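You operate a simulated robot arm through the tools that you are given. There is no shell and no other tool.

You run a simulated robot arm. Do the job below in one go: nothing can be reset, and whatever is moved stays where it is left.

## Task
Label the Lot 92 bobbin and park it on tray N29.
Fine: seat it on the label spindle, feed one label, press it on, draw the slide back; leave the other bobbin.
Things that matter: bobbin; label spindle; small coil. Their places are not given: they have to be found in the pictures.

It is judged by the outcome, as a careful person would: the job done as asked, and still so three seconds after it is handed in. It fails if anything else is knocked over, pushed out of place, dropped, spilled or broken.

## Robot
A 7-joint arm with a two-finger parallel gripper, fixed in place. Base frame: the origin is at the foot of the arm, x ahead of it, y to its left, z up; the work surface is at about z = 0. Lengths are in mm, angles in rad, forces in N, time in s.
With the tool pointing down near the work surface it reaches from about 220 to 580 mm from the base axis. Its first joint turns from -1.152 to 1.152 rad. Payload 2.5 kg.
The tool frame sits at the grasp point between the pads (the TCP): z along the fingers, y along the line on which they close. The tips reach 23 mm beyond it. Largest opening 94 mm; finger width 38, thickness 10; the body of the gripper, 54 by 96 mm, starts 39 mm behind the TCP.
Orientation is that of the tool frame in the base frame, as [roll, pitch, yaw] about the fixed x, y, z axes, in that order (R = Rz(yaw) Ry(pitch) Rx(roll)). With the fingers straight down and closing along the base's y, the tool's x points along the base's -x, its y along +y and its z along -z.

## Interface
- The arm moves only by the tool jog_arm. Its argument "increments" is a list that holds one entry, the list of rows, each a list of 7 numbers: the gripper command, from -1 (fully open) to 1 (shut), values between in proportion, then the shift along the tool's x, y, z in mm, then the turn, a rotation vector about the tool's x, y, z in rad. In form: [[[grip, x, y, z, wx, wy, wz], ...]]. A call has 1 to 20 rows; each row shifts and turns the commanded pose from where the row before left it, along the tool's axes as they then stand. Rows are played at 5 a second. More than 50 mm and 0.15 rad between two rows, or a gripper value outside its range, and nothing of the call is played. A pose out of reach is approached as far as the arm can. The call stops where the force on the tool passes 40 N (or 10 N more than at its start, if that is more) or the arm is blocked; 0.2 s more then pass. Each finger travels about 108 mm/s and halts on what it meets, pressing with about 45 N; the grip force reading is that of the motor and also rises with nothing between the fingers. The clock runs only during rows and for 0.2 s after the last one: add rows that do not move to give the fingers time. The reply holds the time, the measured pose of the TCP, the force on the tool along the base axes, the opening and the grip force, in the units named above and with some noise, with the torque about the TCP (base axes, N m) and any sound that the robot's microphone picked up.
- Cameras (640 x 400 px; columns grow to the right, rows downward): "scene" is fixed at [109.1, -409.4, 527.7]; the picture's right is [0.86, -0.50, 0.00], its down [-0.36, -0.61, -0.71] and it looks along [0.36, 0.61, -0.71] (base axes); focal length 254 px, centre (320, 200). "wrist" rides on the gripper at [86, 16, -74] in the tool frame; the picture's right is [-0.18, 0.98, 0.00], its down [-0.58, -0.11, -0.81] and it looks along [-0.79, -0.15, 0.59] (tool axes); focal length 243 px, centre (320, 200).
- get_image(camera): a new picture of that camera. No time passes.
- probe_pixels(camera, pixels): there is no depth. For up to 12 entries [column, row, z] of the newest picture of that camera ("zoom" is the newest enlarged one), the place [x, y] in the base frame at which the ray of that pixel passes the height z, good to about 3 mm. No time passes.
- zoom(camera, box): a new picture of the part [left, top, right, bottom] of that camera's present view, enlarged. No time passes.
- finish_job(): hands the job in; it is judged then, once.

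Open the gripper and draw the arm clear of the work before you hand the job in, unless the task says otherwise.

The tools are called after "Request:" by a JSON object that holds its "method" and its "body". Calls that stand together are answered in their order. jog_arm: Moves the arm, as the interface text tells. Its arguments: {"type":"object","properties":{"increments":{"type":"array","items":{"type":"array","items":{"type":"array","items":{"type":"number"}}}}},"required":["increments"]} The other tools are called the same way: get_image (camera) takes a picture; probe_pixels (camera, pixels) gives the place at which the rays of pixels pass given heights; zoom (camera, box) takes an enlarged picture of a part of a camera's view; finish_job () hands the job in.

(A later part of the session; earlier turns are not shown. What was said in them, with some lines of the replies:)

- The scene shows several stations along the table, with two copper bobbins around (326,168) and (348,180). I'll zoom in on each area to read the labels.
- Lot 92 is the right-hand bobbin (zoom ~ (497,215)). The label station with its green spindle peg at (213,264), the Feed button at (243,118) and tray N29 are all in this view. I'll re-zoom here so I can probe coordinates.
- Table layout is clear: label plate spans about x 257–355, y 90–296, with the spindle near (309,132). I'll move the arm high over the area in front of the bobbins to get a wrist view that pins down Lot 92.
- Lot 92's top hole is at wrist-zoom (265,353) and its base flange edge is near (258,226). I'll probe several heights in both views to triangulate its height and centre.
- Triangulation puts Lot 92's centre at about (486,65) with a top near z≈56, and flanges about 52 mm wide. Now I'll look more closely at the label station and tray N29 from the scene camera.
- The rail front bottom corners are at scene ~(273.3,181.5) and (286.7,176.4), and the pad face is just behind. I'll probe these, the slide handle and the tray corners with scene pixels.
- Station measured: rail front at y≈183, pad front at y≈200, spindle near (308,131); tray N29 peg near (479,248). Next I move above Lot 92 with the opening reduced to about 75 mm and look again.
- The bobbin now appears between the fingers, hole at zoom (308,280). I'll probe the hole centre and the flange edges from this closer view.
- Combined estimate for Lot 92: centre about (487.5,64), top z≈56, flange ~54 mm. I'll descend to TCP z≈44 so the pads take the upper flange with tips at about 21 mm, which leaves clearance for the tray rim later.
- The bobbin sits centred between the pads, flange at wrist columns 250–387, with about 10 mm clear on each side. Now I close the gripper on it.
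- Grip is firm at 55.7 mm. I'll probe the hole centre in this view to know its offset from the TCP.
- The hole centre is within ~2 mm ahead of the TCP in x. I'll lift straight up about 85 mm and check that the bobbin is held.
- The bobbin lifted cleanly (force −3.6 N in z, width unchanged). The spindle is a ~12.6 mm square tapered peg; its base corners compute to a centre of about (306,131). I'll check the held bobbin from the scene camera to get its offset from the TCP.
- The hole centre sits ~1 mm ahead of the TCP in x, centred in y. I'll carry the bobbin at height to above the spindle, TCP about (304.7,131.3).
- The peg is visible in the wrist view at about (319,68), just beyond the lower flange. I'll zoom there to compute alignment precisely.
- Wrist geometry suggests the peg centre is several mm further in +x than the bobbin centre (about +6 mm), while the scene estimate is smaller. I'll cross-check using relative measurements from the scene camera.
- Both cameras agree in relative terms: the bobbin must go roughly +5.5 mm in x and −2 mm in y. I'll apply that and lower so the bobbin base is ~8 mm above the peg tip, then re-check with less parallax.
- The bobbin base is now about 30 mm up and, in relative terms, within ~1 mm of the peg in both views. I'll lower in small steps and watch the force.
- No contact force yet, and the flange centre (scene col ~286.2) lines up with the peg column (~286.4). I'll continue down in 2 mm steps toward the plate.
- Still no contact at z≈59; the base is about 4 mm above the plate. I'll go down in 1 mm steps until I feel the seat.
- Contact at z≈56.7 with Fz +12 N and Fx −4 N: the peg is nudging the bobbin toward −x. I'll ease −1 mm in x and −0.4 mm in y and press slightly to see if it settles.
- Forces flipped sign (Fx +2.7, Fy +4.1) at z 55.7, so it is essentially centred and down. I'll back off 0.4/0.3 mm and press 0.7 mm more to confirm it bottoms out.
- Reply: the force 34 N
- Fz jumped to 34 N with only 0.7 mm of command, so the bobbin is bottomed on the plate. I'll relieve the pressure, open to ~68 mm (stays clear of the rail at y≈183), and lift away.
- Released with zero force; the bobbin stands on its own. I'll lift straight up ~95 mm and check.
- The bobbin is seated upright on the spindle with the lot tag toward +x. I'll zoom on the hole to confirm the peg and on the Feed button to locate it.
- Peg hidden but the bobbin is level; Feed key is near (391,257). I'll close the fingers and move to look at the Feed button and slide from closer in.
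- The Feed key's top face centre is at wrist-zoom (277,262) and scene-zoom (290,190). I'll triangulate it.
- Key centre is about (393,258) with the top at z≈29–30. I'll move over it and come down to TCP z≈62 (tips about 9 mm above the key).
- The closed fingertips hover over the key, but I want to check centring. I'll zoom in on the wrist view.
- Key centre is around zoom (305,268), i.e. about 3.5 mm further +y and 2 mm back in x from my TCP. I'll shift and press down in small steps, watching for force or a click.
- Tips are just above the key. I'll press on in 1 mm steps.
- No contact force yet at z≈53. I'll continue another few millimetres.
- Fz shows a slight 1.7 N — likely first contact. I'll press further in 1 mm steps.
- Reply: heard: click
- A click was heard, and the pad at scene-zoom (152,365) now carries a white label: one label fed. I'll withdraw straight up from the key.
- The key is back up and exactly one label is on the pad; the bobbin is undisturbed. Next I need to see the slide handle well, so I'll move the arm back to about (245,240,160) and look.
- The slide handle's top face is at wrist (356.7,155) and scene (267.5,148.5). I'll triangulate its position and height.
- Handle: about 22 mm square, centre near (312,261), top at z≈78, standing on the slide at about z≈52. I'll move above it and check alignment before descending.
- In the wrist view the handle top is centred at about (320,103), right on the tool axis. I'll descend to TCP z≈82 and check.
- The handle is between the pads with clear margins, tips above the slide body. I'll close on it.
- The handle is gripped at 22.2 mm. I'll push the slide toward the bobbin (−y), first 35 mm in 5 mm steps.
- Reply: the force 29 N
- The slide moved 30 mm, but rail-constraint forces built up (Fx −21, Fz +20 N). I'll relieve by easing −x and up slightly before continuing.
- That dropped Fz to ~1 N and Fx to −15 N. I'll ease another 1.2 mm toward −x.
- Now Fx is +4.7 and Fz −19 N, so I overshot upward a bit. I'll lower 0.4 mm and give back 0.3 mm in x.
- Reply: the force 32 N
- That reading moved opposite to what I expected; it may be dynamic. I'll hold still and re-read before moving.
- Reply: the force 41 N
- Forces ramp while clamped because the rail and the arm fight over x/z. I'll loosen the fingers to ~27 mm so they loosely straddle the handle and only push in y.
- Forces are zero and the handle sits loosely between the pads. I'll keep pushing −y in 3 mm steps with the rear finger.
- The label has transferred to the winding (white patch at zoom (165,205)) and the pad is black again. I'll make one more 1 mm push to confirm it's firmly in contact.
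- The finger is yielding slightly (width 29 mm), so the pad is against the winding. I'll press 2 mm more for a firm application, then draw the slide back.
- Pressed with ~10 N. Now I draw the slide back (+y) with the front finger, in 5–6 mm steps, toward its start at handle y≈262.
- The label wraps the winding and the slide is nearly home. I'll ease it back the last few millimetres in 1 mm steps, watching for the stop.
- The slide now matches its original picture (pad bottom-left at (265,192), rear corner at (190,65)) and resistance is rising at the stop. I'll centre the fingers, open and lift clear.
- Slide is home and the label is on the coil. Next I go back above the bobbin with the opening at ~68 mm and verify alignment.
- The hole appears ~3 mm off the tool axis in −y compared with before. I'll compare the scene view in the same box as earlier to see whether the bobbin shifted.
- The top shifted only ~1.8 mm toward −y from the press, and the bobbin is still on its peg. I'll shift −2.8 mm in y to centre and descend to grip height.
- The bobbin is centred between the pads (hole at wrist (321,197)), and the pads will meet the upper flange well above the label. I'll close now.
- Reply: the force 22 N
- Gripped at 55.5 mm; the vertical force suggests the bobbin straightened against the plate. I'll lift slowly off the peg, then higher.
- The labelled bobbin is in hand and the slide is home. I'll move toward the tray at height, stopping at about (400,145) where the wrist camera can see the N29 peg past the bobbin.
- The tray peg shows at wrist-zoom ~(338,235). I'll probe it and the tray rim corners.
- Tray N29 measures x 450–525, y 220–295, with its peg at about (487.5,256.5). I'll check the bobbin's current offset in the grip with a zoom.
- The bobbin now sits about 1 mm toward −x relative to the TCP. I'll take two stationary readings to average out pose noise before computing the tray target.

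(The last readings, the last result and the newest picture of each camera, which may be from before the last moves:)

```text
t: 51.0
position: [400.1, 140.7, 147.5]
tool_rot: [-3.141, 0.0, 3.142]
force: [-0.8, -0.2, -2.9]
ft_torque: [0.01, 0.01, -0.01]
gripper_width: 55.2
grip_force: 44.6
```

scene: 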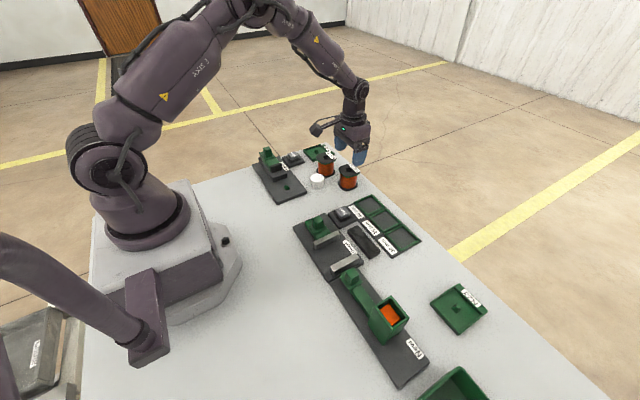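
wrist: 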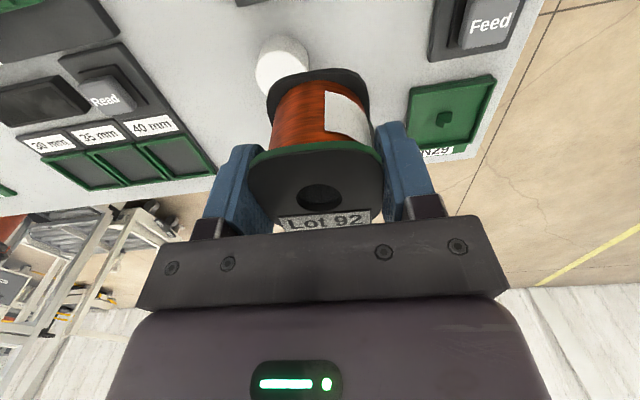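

Average TCP is (400.0,141.7,147.2). I'll carry the bobbin to above the tray peg, about (488.5,256), keeping height, and re-measure relative alignment there.

Request:
{"method": "jog_arm", "body": {"increments": [[[0.5, -10, 13, 0, 0, 0, 0], [0.5, -20, 26, 0, 0, 0, 0], [0.5, -20, 26, 0, 0, 0, 0], [0.5, -20, 26, 0, 0, 0, 0], [0.5, -12, 15.3, 0, 0, 0, 0], [0.5, -6.5, 8, 0, 0, 0, 0], [0.5, 0, 0, 8, 0, 0, 0], [0.5, 0, 0, 0, 0, 0, 0], [0.5, 0, 0, 0, 0, 0, 0]]]}}

Request:
{"method": "get_image", "body": {"camera": "wrist"}}

Request:
{"method": "zoom", "body": {"camera": "wrist", "box": [240, 20, 400, 120]}}

Request:
{"method": "zoom", "body": {"camera": "scene", "box": [288, 110, 352, 170]}}

```text
t: 53.0
position: [487.7, 258.9, 137.8]
tool_rot: [-3.141, 0.001, 3.142]
force: [-0.3, 0.8, -2.8]
ft_torque: [0.01, 0.02, 0.0]
gripper_width: 55.4
grip_force: 45.2
```

```text
taken
```

wrist: 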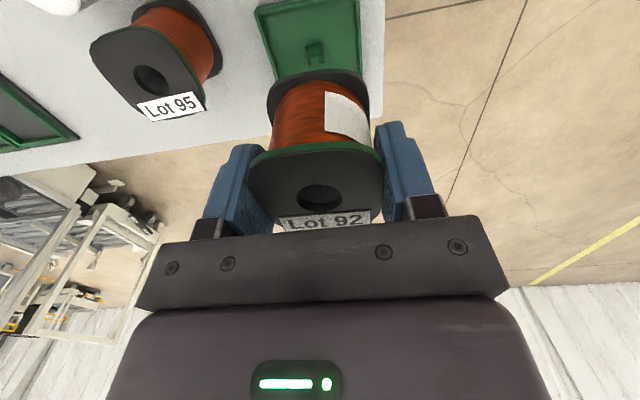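

```text
4.00 times, centred on (320, 70) of wrist
```

zoom: 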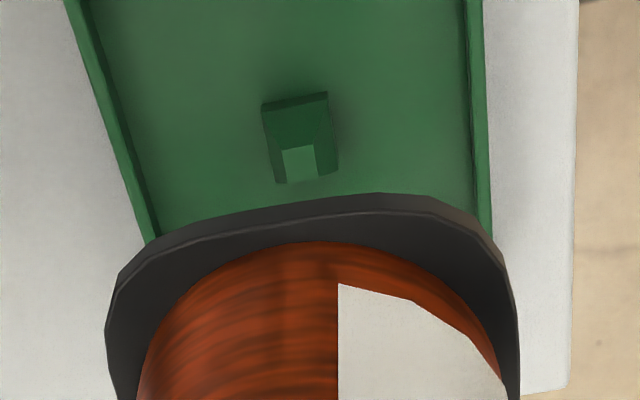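

```text
6.67 times, centred on (320, 140) of scene
```

zoom: 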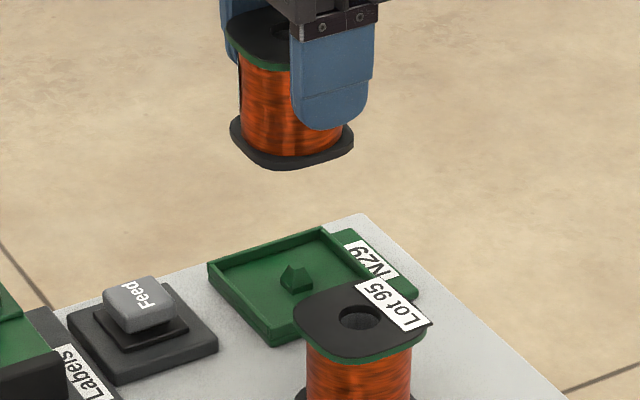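

Relative measurement: the tray peg lies ~3.6 mm in −y from the bobbin axis and nearly matched in x (applying the ~1 mm bias seen at the spindle). I'll correct by (−1,−3.6) and lower to ~28 mm above the tray floor.

Request:
{"method": "jog_arm", "body": {"increments": [[[0.5, 0.5, -1.8, 8, 0, 0, 0], [0.5, 0.5, -1.8, 15, 0, 0, 0], [0.5, 0, 0, 15, 0, 0, 0], [0.5, 0, 0, 12, 0, 0, 0], [0.5, 0, 0, 8, 0, 0, 0], [0.5, 0, 0, 0, 0, 0, 0], [0.5, 0, 0, 0, 0, 0, 0]]]}}

Request:
{"method": "zoom", "body": {"camera": "wrist", "box": [240, 20, 400, 120]}}

Request:
{"method": "zoom", "body": {"camera": "scene", "box": [288, 120, 352, 170]}}

```text
t: 54.6
position: [488.2, 255.1, 81.7]
tool_rot: [3.142, 0.001, -3.141]
force: [0.0, -0.6, -3.1]
ft_torque: [0.0, 0.01, 0.03]
gripper_width: 55.6
grip_force: 44.6
```

```text
4.00 times, centred on (320, 70) of wrist
```

zoom: 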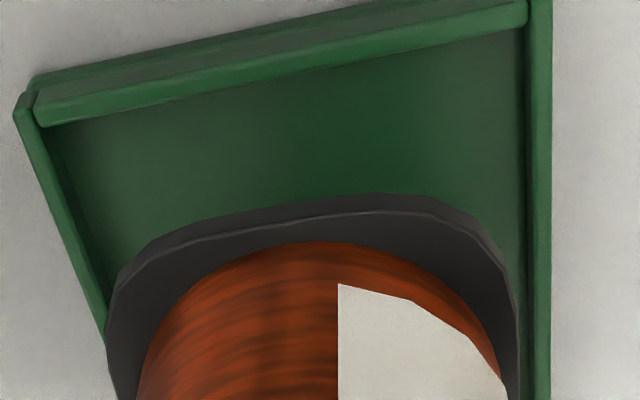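

```text
8.00 times, centred on (320, 145) of scene
```

zoom: 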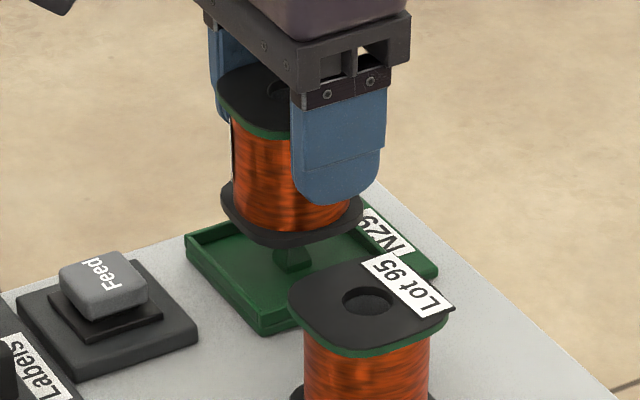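

In the scene the flange centre (col 292) matches the peg (col 292). I'll lower another 12 mm so the base is just above the peg tip, and check again at higher magnification.

Request:
{"method": "jog_arm", "body": {"increments": [[[0.5, 0, 0, 5, 0, 0, 0], [0.5, 0, 0, 4, 0, 0, 0], [0.5, 0, 0, 3, 0, 0, 0], [0.5, 0, 0, 0, 0, 0, 0], [0.5, 0, 0, 0, 0, 0, 0]]]}}

Request:
{"method": "zoom", "body": {"camera": "scene", "box": [296, 130, 344, 160]}}

Request:
{"method": "zoom", "body": {"camera": "wrist", "box": [240, 20, 400, 120]}}

```text
t: 55.8
position: [486.9, 254.8, 70.2]
tool_rot: [-3.141, 0.001, 3.141]
force: [0.5, 0.0, -3.5]
ft_torque: [0.01, -0.01, -0.01]
gripper_width: 55.3
grip_force: 45.0
```

```text
13.33 times, centred on (320, 145) of scene
```

zoom: 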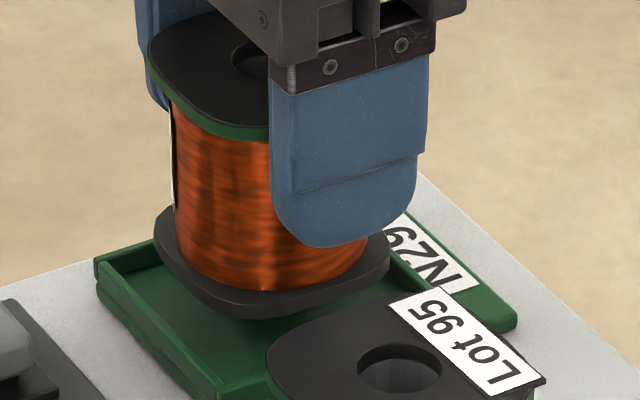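

```text
4.00 times, centred on (320, 70) of wrist
```

zoom: 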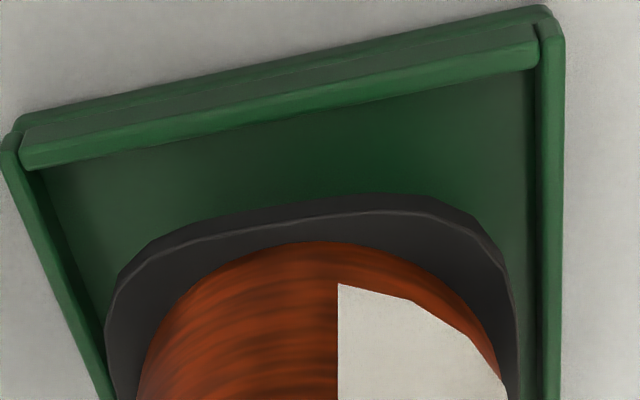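

Both views agree within ~1.5 mm. I'll nudge (+0.4,+0.6) and lower in small steps, watching force as the hole takes the peg.

Request:
{"method": "jog_arm", "body": {"increments": [[[0.5, -0.4, 0.6, 2, 0, 0, 0], [0.5, 0, 0, 2, 0, 0, 0], [0.5, 0, 0, 2, 0, 0, 0], [0.5, 0, 0, 2, 0, 0, 0], [0.5, 0, 0, 2, 0, 0, 0], [0.5, 0, 0, 0, 0, 0, 0]]]}}

Request:
{"method": "zoom", "body": {"camera": "scene", "box": [296, 130, 344, 160]}}

```text
t: 57.2
position: [486.4, 254.4, 58.8]
tool_rot: [-3.14, 0.001, 3.14]
force: [0.6, 0.1, -3.4]
ft_torque: [0.01, -0.02, 0.02]
gripper_width: 55.3
grip_force: 45.2
```

```text
13.33 times, centred on (320, 145) of scene
```

zoom: 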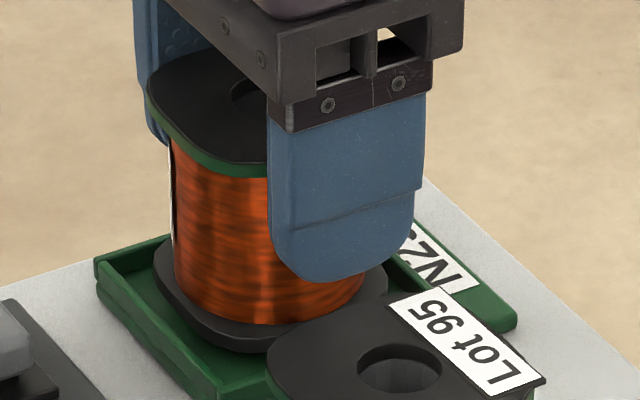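

Bottom is ~12 mm up with no resistance, so the peg tip is inside the hole. I'll continue down in 1–1.5 mm steps.

Request:
{"method": "jog_arm", "body": {"increments": [[[0.5, 0, 0, 1.5, 0, 0, 0], [0.5, 0, 0, 1.5, 0, 0, 0], [0.5, 0, 0, 1.5, 0, 0, 0], [0.5, 0, 0, 0, 0, 0, 0]]]}}

```text
t: 58.2
position: [487.0, 254.8, 54.2]
tool_rot: [-3.142, 0.001, 3.141]
force: [-0.1, 0.2, -3.7]
ft_torque: [0.03, -0.02, -0.03]
gripper_width: 55.4
grip_force: 44.8
```

Still free at z≈54. I'll go on in 1 mm steps, stopping at the first sign of contact.

Request:
{"method": "jog_arm", "body": {"increments": [[[0.5, 0, 0, 1, 0, 0, 0], [0.5, 0, 0, 1, 0, 0, 0], [0.5, 0, 0, 0, 0, 0, 0]]]}}

Request:
{"method": "zoom", "body": {"camera": "scene", "box": [296, 130, 344, 160]}}

```text
t: 59.0
position: [486.6, 255.0, 52.7]
tool_rot: [-3.141, 0.001, -3.141]
force: [-6.5, -1.3, 13.1]
ft_torque: [-0.55, 0.23, -0.16]
gripper_width: 55.4
grip_force: 45.0
```

```text
13.33 times, centred on (320, 145) of scene
```

zoom: 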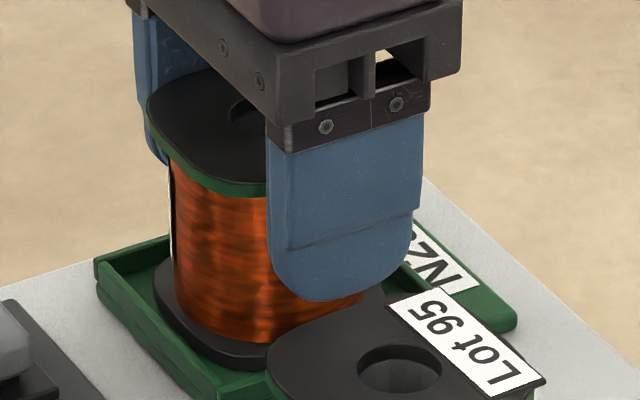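

Contact: Fx −6.5 N, Fz +13 N — the peg is steering the bobbin toward −x, as at the spindle. I'll ease −0.8 mm in x and see whether it settles.

Request:
{"method": "jog_arm", "body": {"increments": [[[0.5, 0.4, -0.1, 0, 0, 0, 0], [0.5, 0.4, 0, 0, 0, 0, 0], [0.5, 0, 0, 0, 0, 0, 0]]]}}

```text
t: 59.8
position: [483.6, 254.4, 52.8]
tool_rot: [3.14, 0.001, -3.141]
force: [6.4, 0.8, -5.6]
ft_torque: [0.01, -0.28, 0.07]
gripper_width: 55.4
grip_force: 45.0
```

Now Fx is +6.4 N and Fz is back to a hanging load, so I overshot slightly. I'll give back 0.4 mm and lower 1 mm.

Request:
{"method": "jog_arm", "body": {"increments": [[[0.5, -0.4, 0, 0, 0, 0, 0], [0.5, 0, 0, 0.7, 0, 0, 0], [0.5, 0, 0, 0, 0, 0, 0]]]}}

```text
t: 60.6
position: [484.7, 256.0, 54.0]
tool_rot: [3.141, -0.002, -3.14]
force: [-0.1, -0.7, -2.2]
ft_torque: [-0.07, 0.0, -0.04]
gripper_width: 55.0
grip_force: 45.5
```

Lateral forces are now zero and only the weight shows. I'll continue down 1 mm at a time.

Request:
{"method": "jog_arm", "body": {"increments": [[[0.5, 0, 0, 0.7, 0, 0, 0], [0.5, 0, 0, 0.7, 0, 0, 0], [0.5, 0, 0, 0, 0, 0, 0]]]}}

Request:
{"method": "zoom", "body": {"camera": "wrist", "box": [200, 0, 440, 230]}}

```text
t: 61.4
position: [486.4, 256.2, 53.6]
tool_rot: [3.14, 0.002, -3.141]
force: [-6.0, -1.1, 14.8]
ft_torque: [-0.53, 0.24, -0.12]
gripper_width: 55.4
grip_force: 45.1
```

```text
1.74 times, centred on (320, 115) of wrist
```

zoom: 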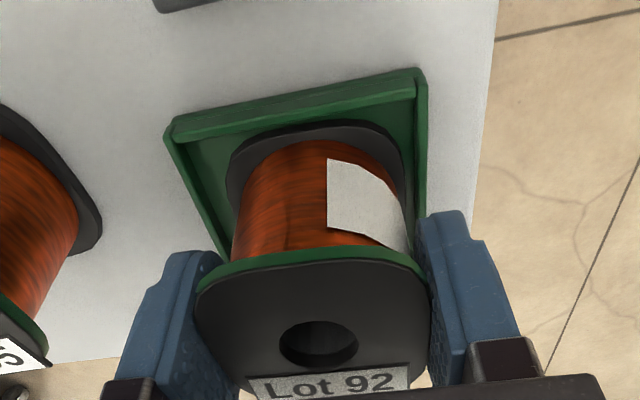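

Contact again at z≈53 with a torque pointing to the −y flange edge — probably the base touching the tray floor with a slight tilt. I'll press 0.6 mm more to test stiffness.

Request:
{"method": "jog_arm", "body": {"increments": [[[0.5, 0, 0, 0.6, 0, 0, 0], [0.5, 0, 0, 0, 0, 0, 0]]]}}

Request:
{"method": "zoom", "body": {"camera": "scene", "box": [296, 132, 336, 164]}}

Request:
{"method": "zoom", "body": {"camera": "wrist", "box": [250, 30, 390, 130]}}

```text
t: 62.0
position: [485.8, 257.3, 53.1]
tool_rot: [3.138, 0.001, -3.141]
force: [-12.9, 0.0, 29.9]
ft_torque: [-0.09, 0.11, -0.06]
gripper_width: 55.1
grip_force: 44.8
```

```text
12.50 times, centred on (316, 148) of scene
```

zoom: 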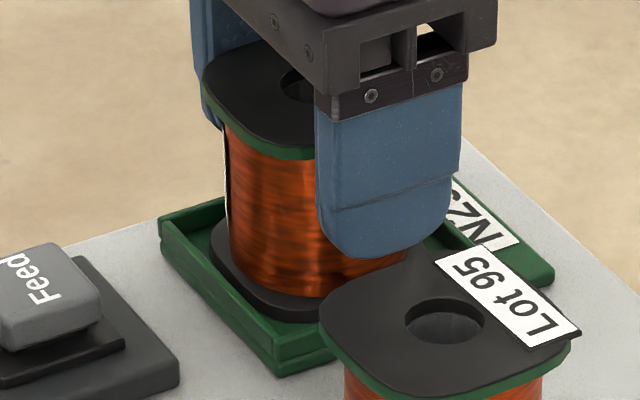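

```text
4.00 times, centred on (320, 80) of wrist
```

zoom: 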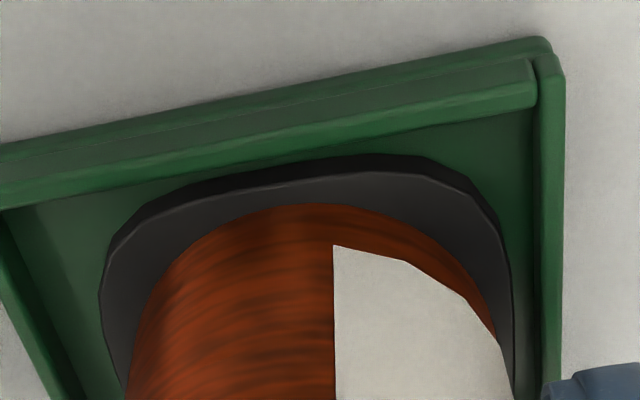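

Torque is now near zero with Fz 30 N, so the base is bearing evenly, but Fx −13 N remains. I'll ease 0.5 mm toward −x to relieve it and see whether it settles further.

Request:
{"method": "jog_arm", "body": {"increments": [[[0.5, 0.5, 0, 0, 0, 0, 0], [0.5, 0, 0, 0, 0, 0, 0]]]}}

```text
t: 62.6
position: [485.3, 257.6, 52.6]
tool_rot: [3.138, 0.007, 3.141]
force: [-4.4, 8.6, 27.6]
ft_torque: [-0.19, 0.78, -0.23]
gripper_width: 55.4
grip_force: 44.7
```

Fz stays stiff at ~28 N with Fx relieved, consistent with resting on the tray floor. I'll unload about 1 mm, then release gently and inspect.

Request:
{"method": "jog_arm", "body": {"increments": [[[0.5, -0.1, -0.3, -0.8, 0, 0, 0], [0.5, 0, 0, -0.3, 0, 0, 0], [0.5, 0, 0, 0, 0, 0, 0]]]}}

```text
t: 63.4
position: [485.4, 255.3, 51.1]
tool_rot: [3.141, 0.004, -3.141]
force: [2.2, 6.2, 14.5]
ft_torque: [0.53, -0.36, 0.04]
gripper_width: 55.3
grip_force: 44.9
```

Fz is down to 14.5 N. I'll take off another half millimetre, then open to ~68 mm.

Request:
{"method": "jog_arm", "body": {"increments": [[[0.5, 0, -0.2, -0.5, 0, 0, 0], [0.5, 0, 0, 0, 0, 0, 0], [-0.3, 0, 0, 0, 0, 0, 0], [-0.45, 0, 0, 0, 0, 0, 0], [-0.45, 0, 0, 0, 0, 0, 0]]]}}

Request:
{"method": "zoom", "body": {"camera": "scene", "box": [296, 132, 336, 164]}}

Request:
{"method": "zoom", "body": {"camera": "wrist", "box": [200, 0, 440, 230]}}

```text
t: 64.6
position: [484.1, 254.5, 52.6]
tool_rot: [-3.141, -0.001, -3.142]
force: [0.4, -0.6, 0.7]
ft_torque: [-0.03, 0.0, -0.03]
gripper_width: 68.3
grip_force: 0.1
```

```text
12.50 times, centred on (316, 148) of scene
```

zoom: 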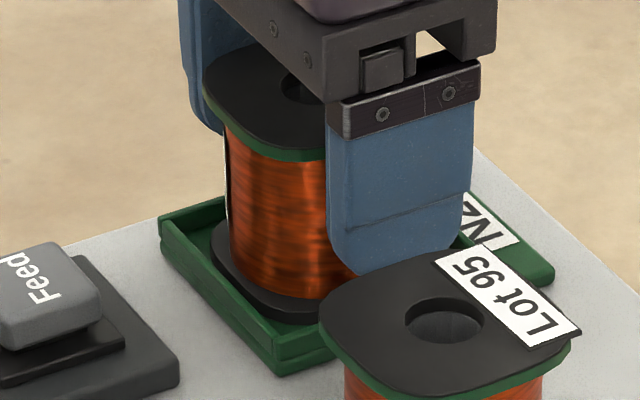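

```text
1.74 times, centred on (320, 115) of wrist
```

zoom: 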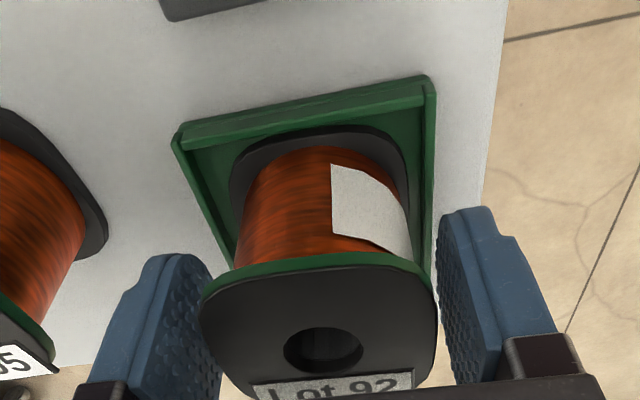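

Released with zero force and the bobbin did not move. I'll lift straight up, and look again.

Request:
{"method": "jog_arm", "body": {"increments": [[[-0.45, 0, 0.8, -5, 0, 0, 0], [-0.45, 0, 0, -15, 0, 0, 0], [-0.45, 0, 0, -25, 0, 0, 0], [-0.45, 0, 0, -30, 0, 0, 0], [-0.45, 0, 0, -25, 0, 0, 0], [-0.45, 0, 0, 0, 0, 0, 0]]]}}

Request:
{"method": "get_image", "body": {"camera": "wrist"}}

Request:
{"method": "zoom", "body": {"camera": "scene", "box": [288, 128, 344, 170]}}

Request:
{"method": "zoom", "body": {"camera": "wrist", "box": [240, 0, 400, 130]}}

```text
t: 66.0
position: [485.6, 254.6, 151.8]
tool_rot: [3.141, 0.002, 3.141]
force: [-0.5, -0.9, -0.7]
ft_torque: [0.01, -0.01, -0.01]
gripper_width: 68.5
grip_force: 0.1
```

```text
taken
```

wrist: 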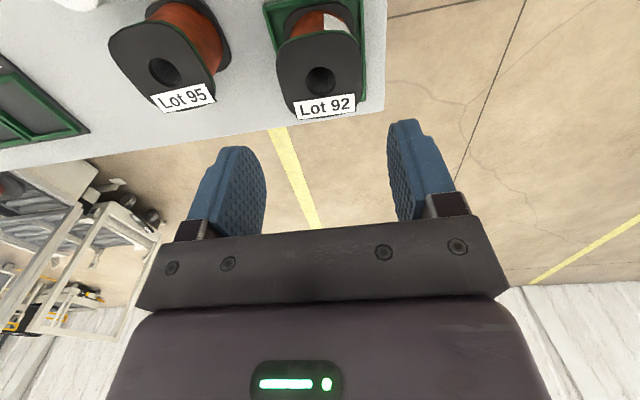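

```text
9.52 times, centred on (316, 149) of scene
```

zoom: 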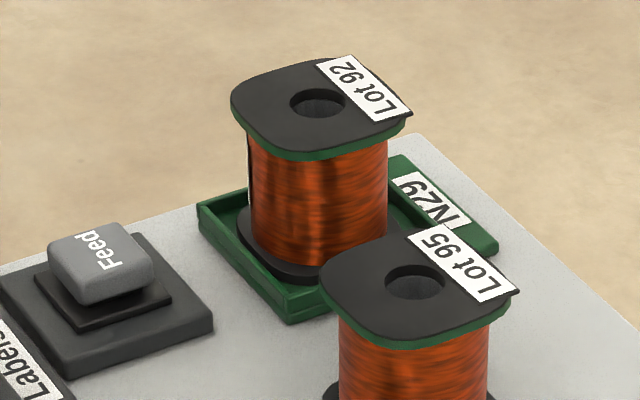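

```text
3.08 times, centred on (320, 65) of wrist
```

zoom: 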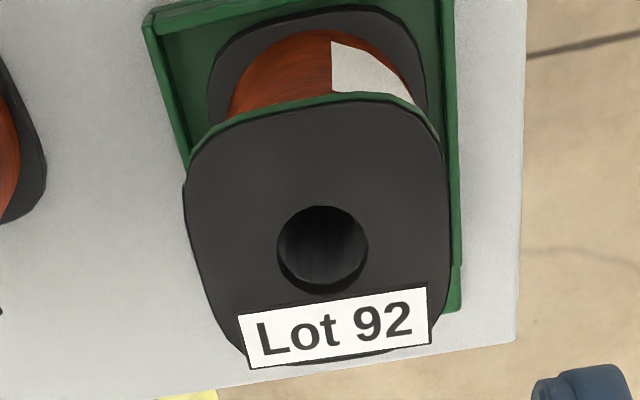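

Lot 92 stands in tray N29, upright, with its tag readable. I'll zoom in on its base and the rest of the scene to verify seating and that nothing else moved.

Request:
{"method": "zoom", "body": {"camera": "scene", "box": [304, 144, 332, 164]}}

Request:
{"method": "get_image", "body": {"camera": "scene"}}

Request:
{"method": "zoom", "body": {"camera": "scene", "box": [240, 130, 380, 217]}}

```text
16.00 times, centred on (318, 154) of scene
```

zoom: 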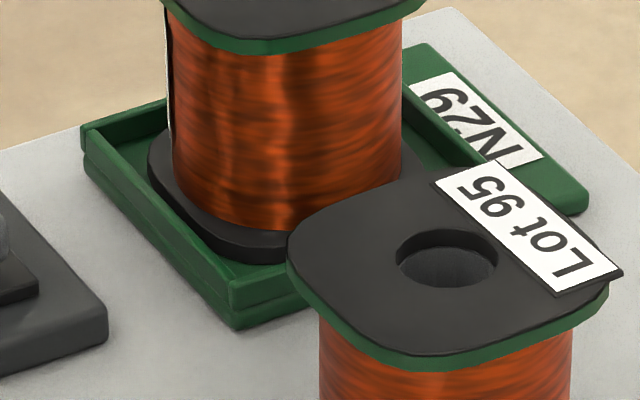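

```text
taken
```

scene: 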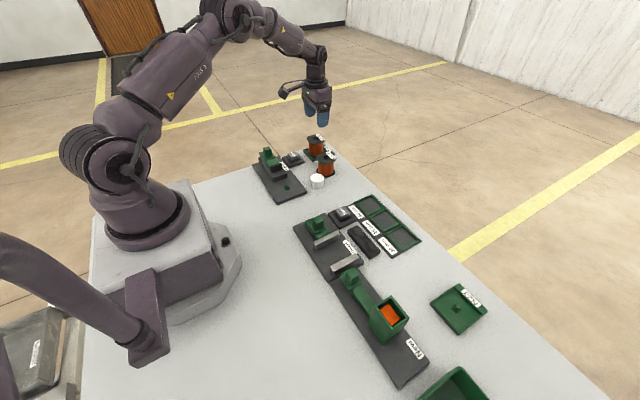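

```text
4.57 times, centred on (310, 174) of scene
```

zoom: 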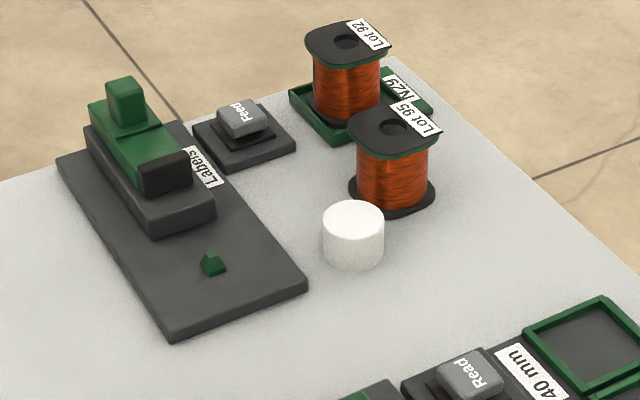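

Everything else is where it was (Lot 95 hole still at (393,127), white cylinder unchanged, slide home, Feed key up). I'll open the gripper fully and retreat up and back to the starting area.

Request:
{"method": "jog_arm", "body": {"increments": [[[-0.45, 0, 0, -30, 0, 0, 0], [-0.7, 0, 0, -35, 0, 0, 0], [-1, 0, 0, -35, 0, 0, 0], [-1, 40, -4, -5, 0, 0, 0], [-1, 45, -5, -5, 0, 0, 0], [-1, 45, -5, -5, 0, 0, 0], [-1, 45, -5, 0, 0, 0, 0], [-1, 45, -4, 0, 0, 0, 0], [-1, 0, 0, 0, 0, 0, 0], [-1, 0, 0, 0, 0, 0, 0]]]}}

Request:
{"method": "get_image", "body": {"camera": "scene"}}

Request:
{"method": "zoom", "body": {"camera": "scene", "box": [240, 130, 380, 217]}}

Request:
{"method": "zoom", "body": {"camera": "wrist", "box": [190, 0, 400, 200]}}

```text
t: 68.2
position: [262.1, 229.8, 264.4]
tool_rot: [-3.14, 0.0, -3.141]
force: [-0.7, 0.4, -0.3]
ft_torque: [-0.02, -0.01, -0.01]
gripper_width: 94.3
grip_force: 0.2
```

```text
taken
```

scene: 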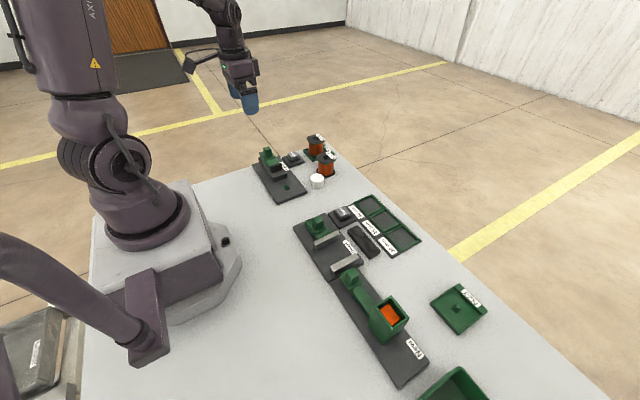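

```text
4.57 times, centred on (310, 174) of scene
```

zoom: 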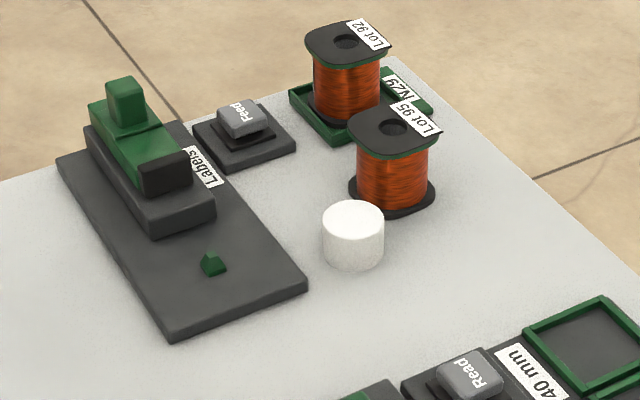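

```text
2.00 times, centred on (295, 100) of wrist
```

zoom: 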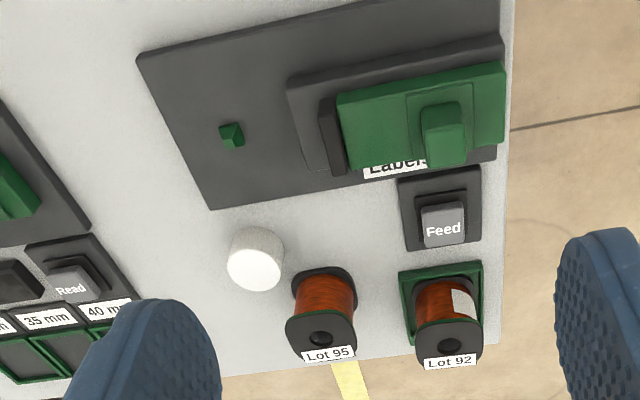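

The final view confirms the job. Lot 92, with its label on, stands in tray N29. The slide is back home, the spindle is empty, and Lot 95 and the white cylinder haven't moved. The gripper is open and the arm is clear, so I'm handing in.

Request:
{"method": "finish_job", "body": {}}

```text
The job is handed in.
```

The Lot 92 bobbin is labelled and parked on tray N29, and the job is handed in.

- **Label:** I seated the bobbin on the label spindle and pressed Feed once (one click, one label on the pad). I then pushed the slide in with about 10 N, and the label moved from the pad to the winding. The press shifted the top of the bobbin about 2 mm on the spindle. It stayed on its peg, and the label looked intact afterwards.
- **Slide:** It is drawn back to its starting position.
- **Parking:** The bobbin is upright on the tray's peg, inside the rim, with its "Lot 92" tag readable. From the contact forces and heights it is resting on the tray floor; I could not see the peg through the hole to confirm that directly.
- **Everything else:** Lot 95, the white cylinder and the other stations look unmoved in the final pictures. The gripper is open and the arm is back near its starting position.
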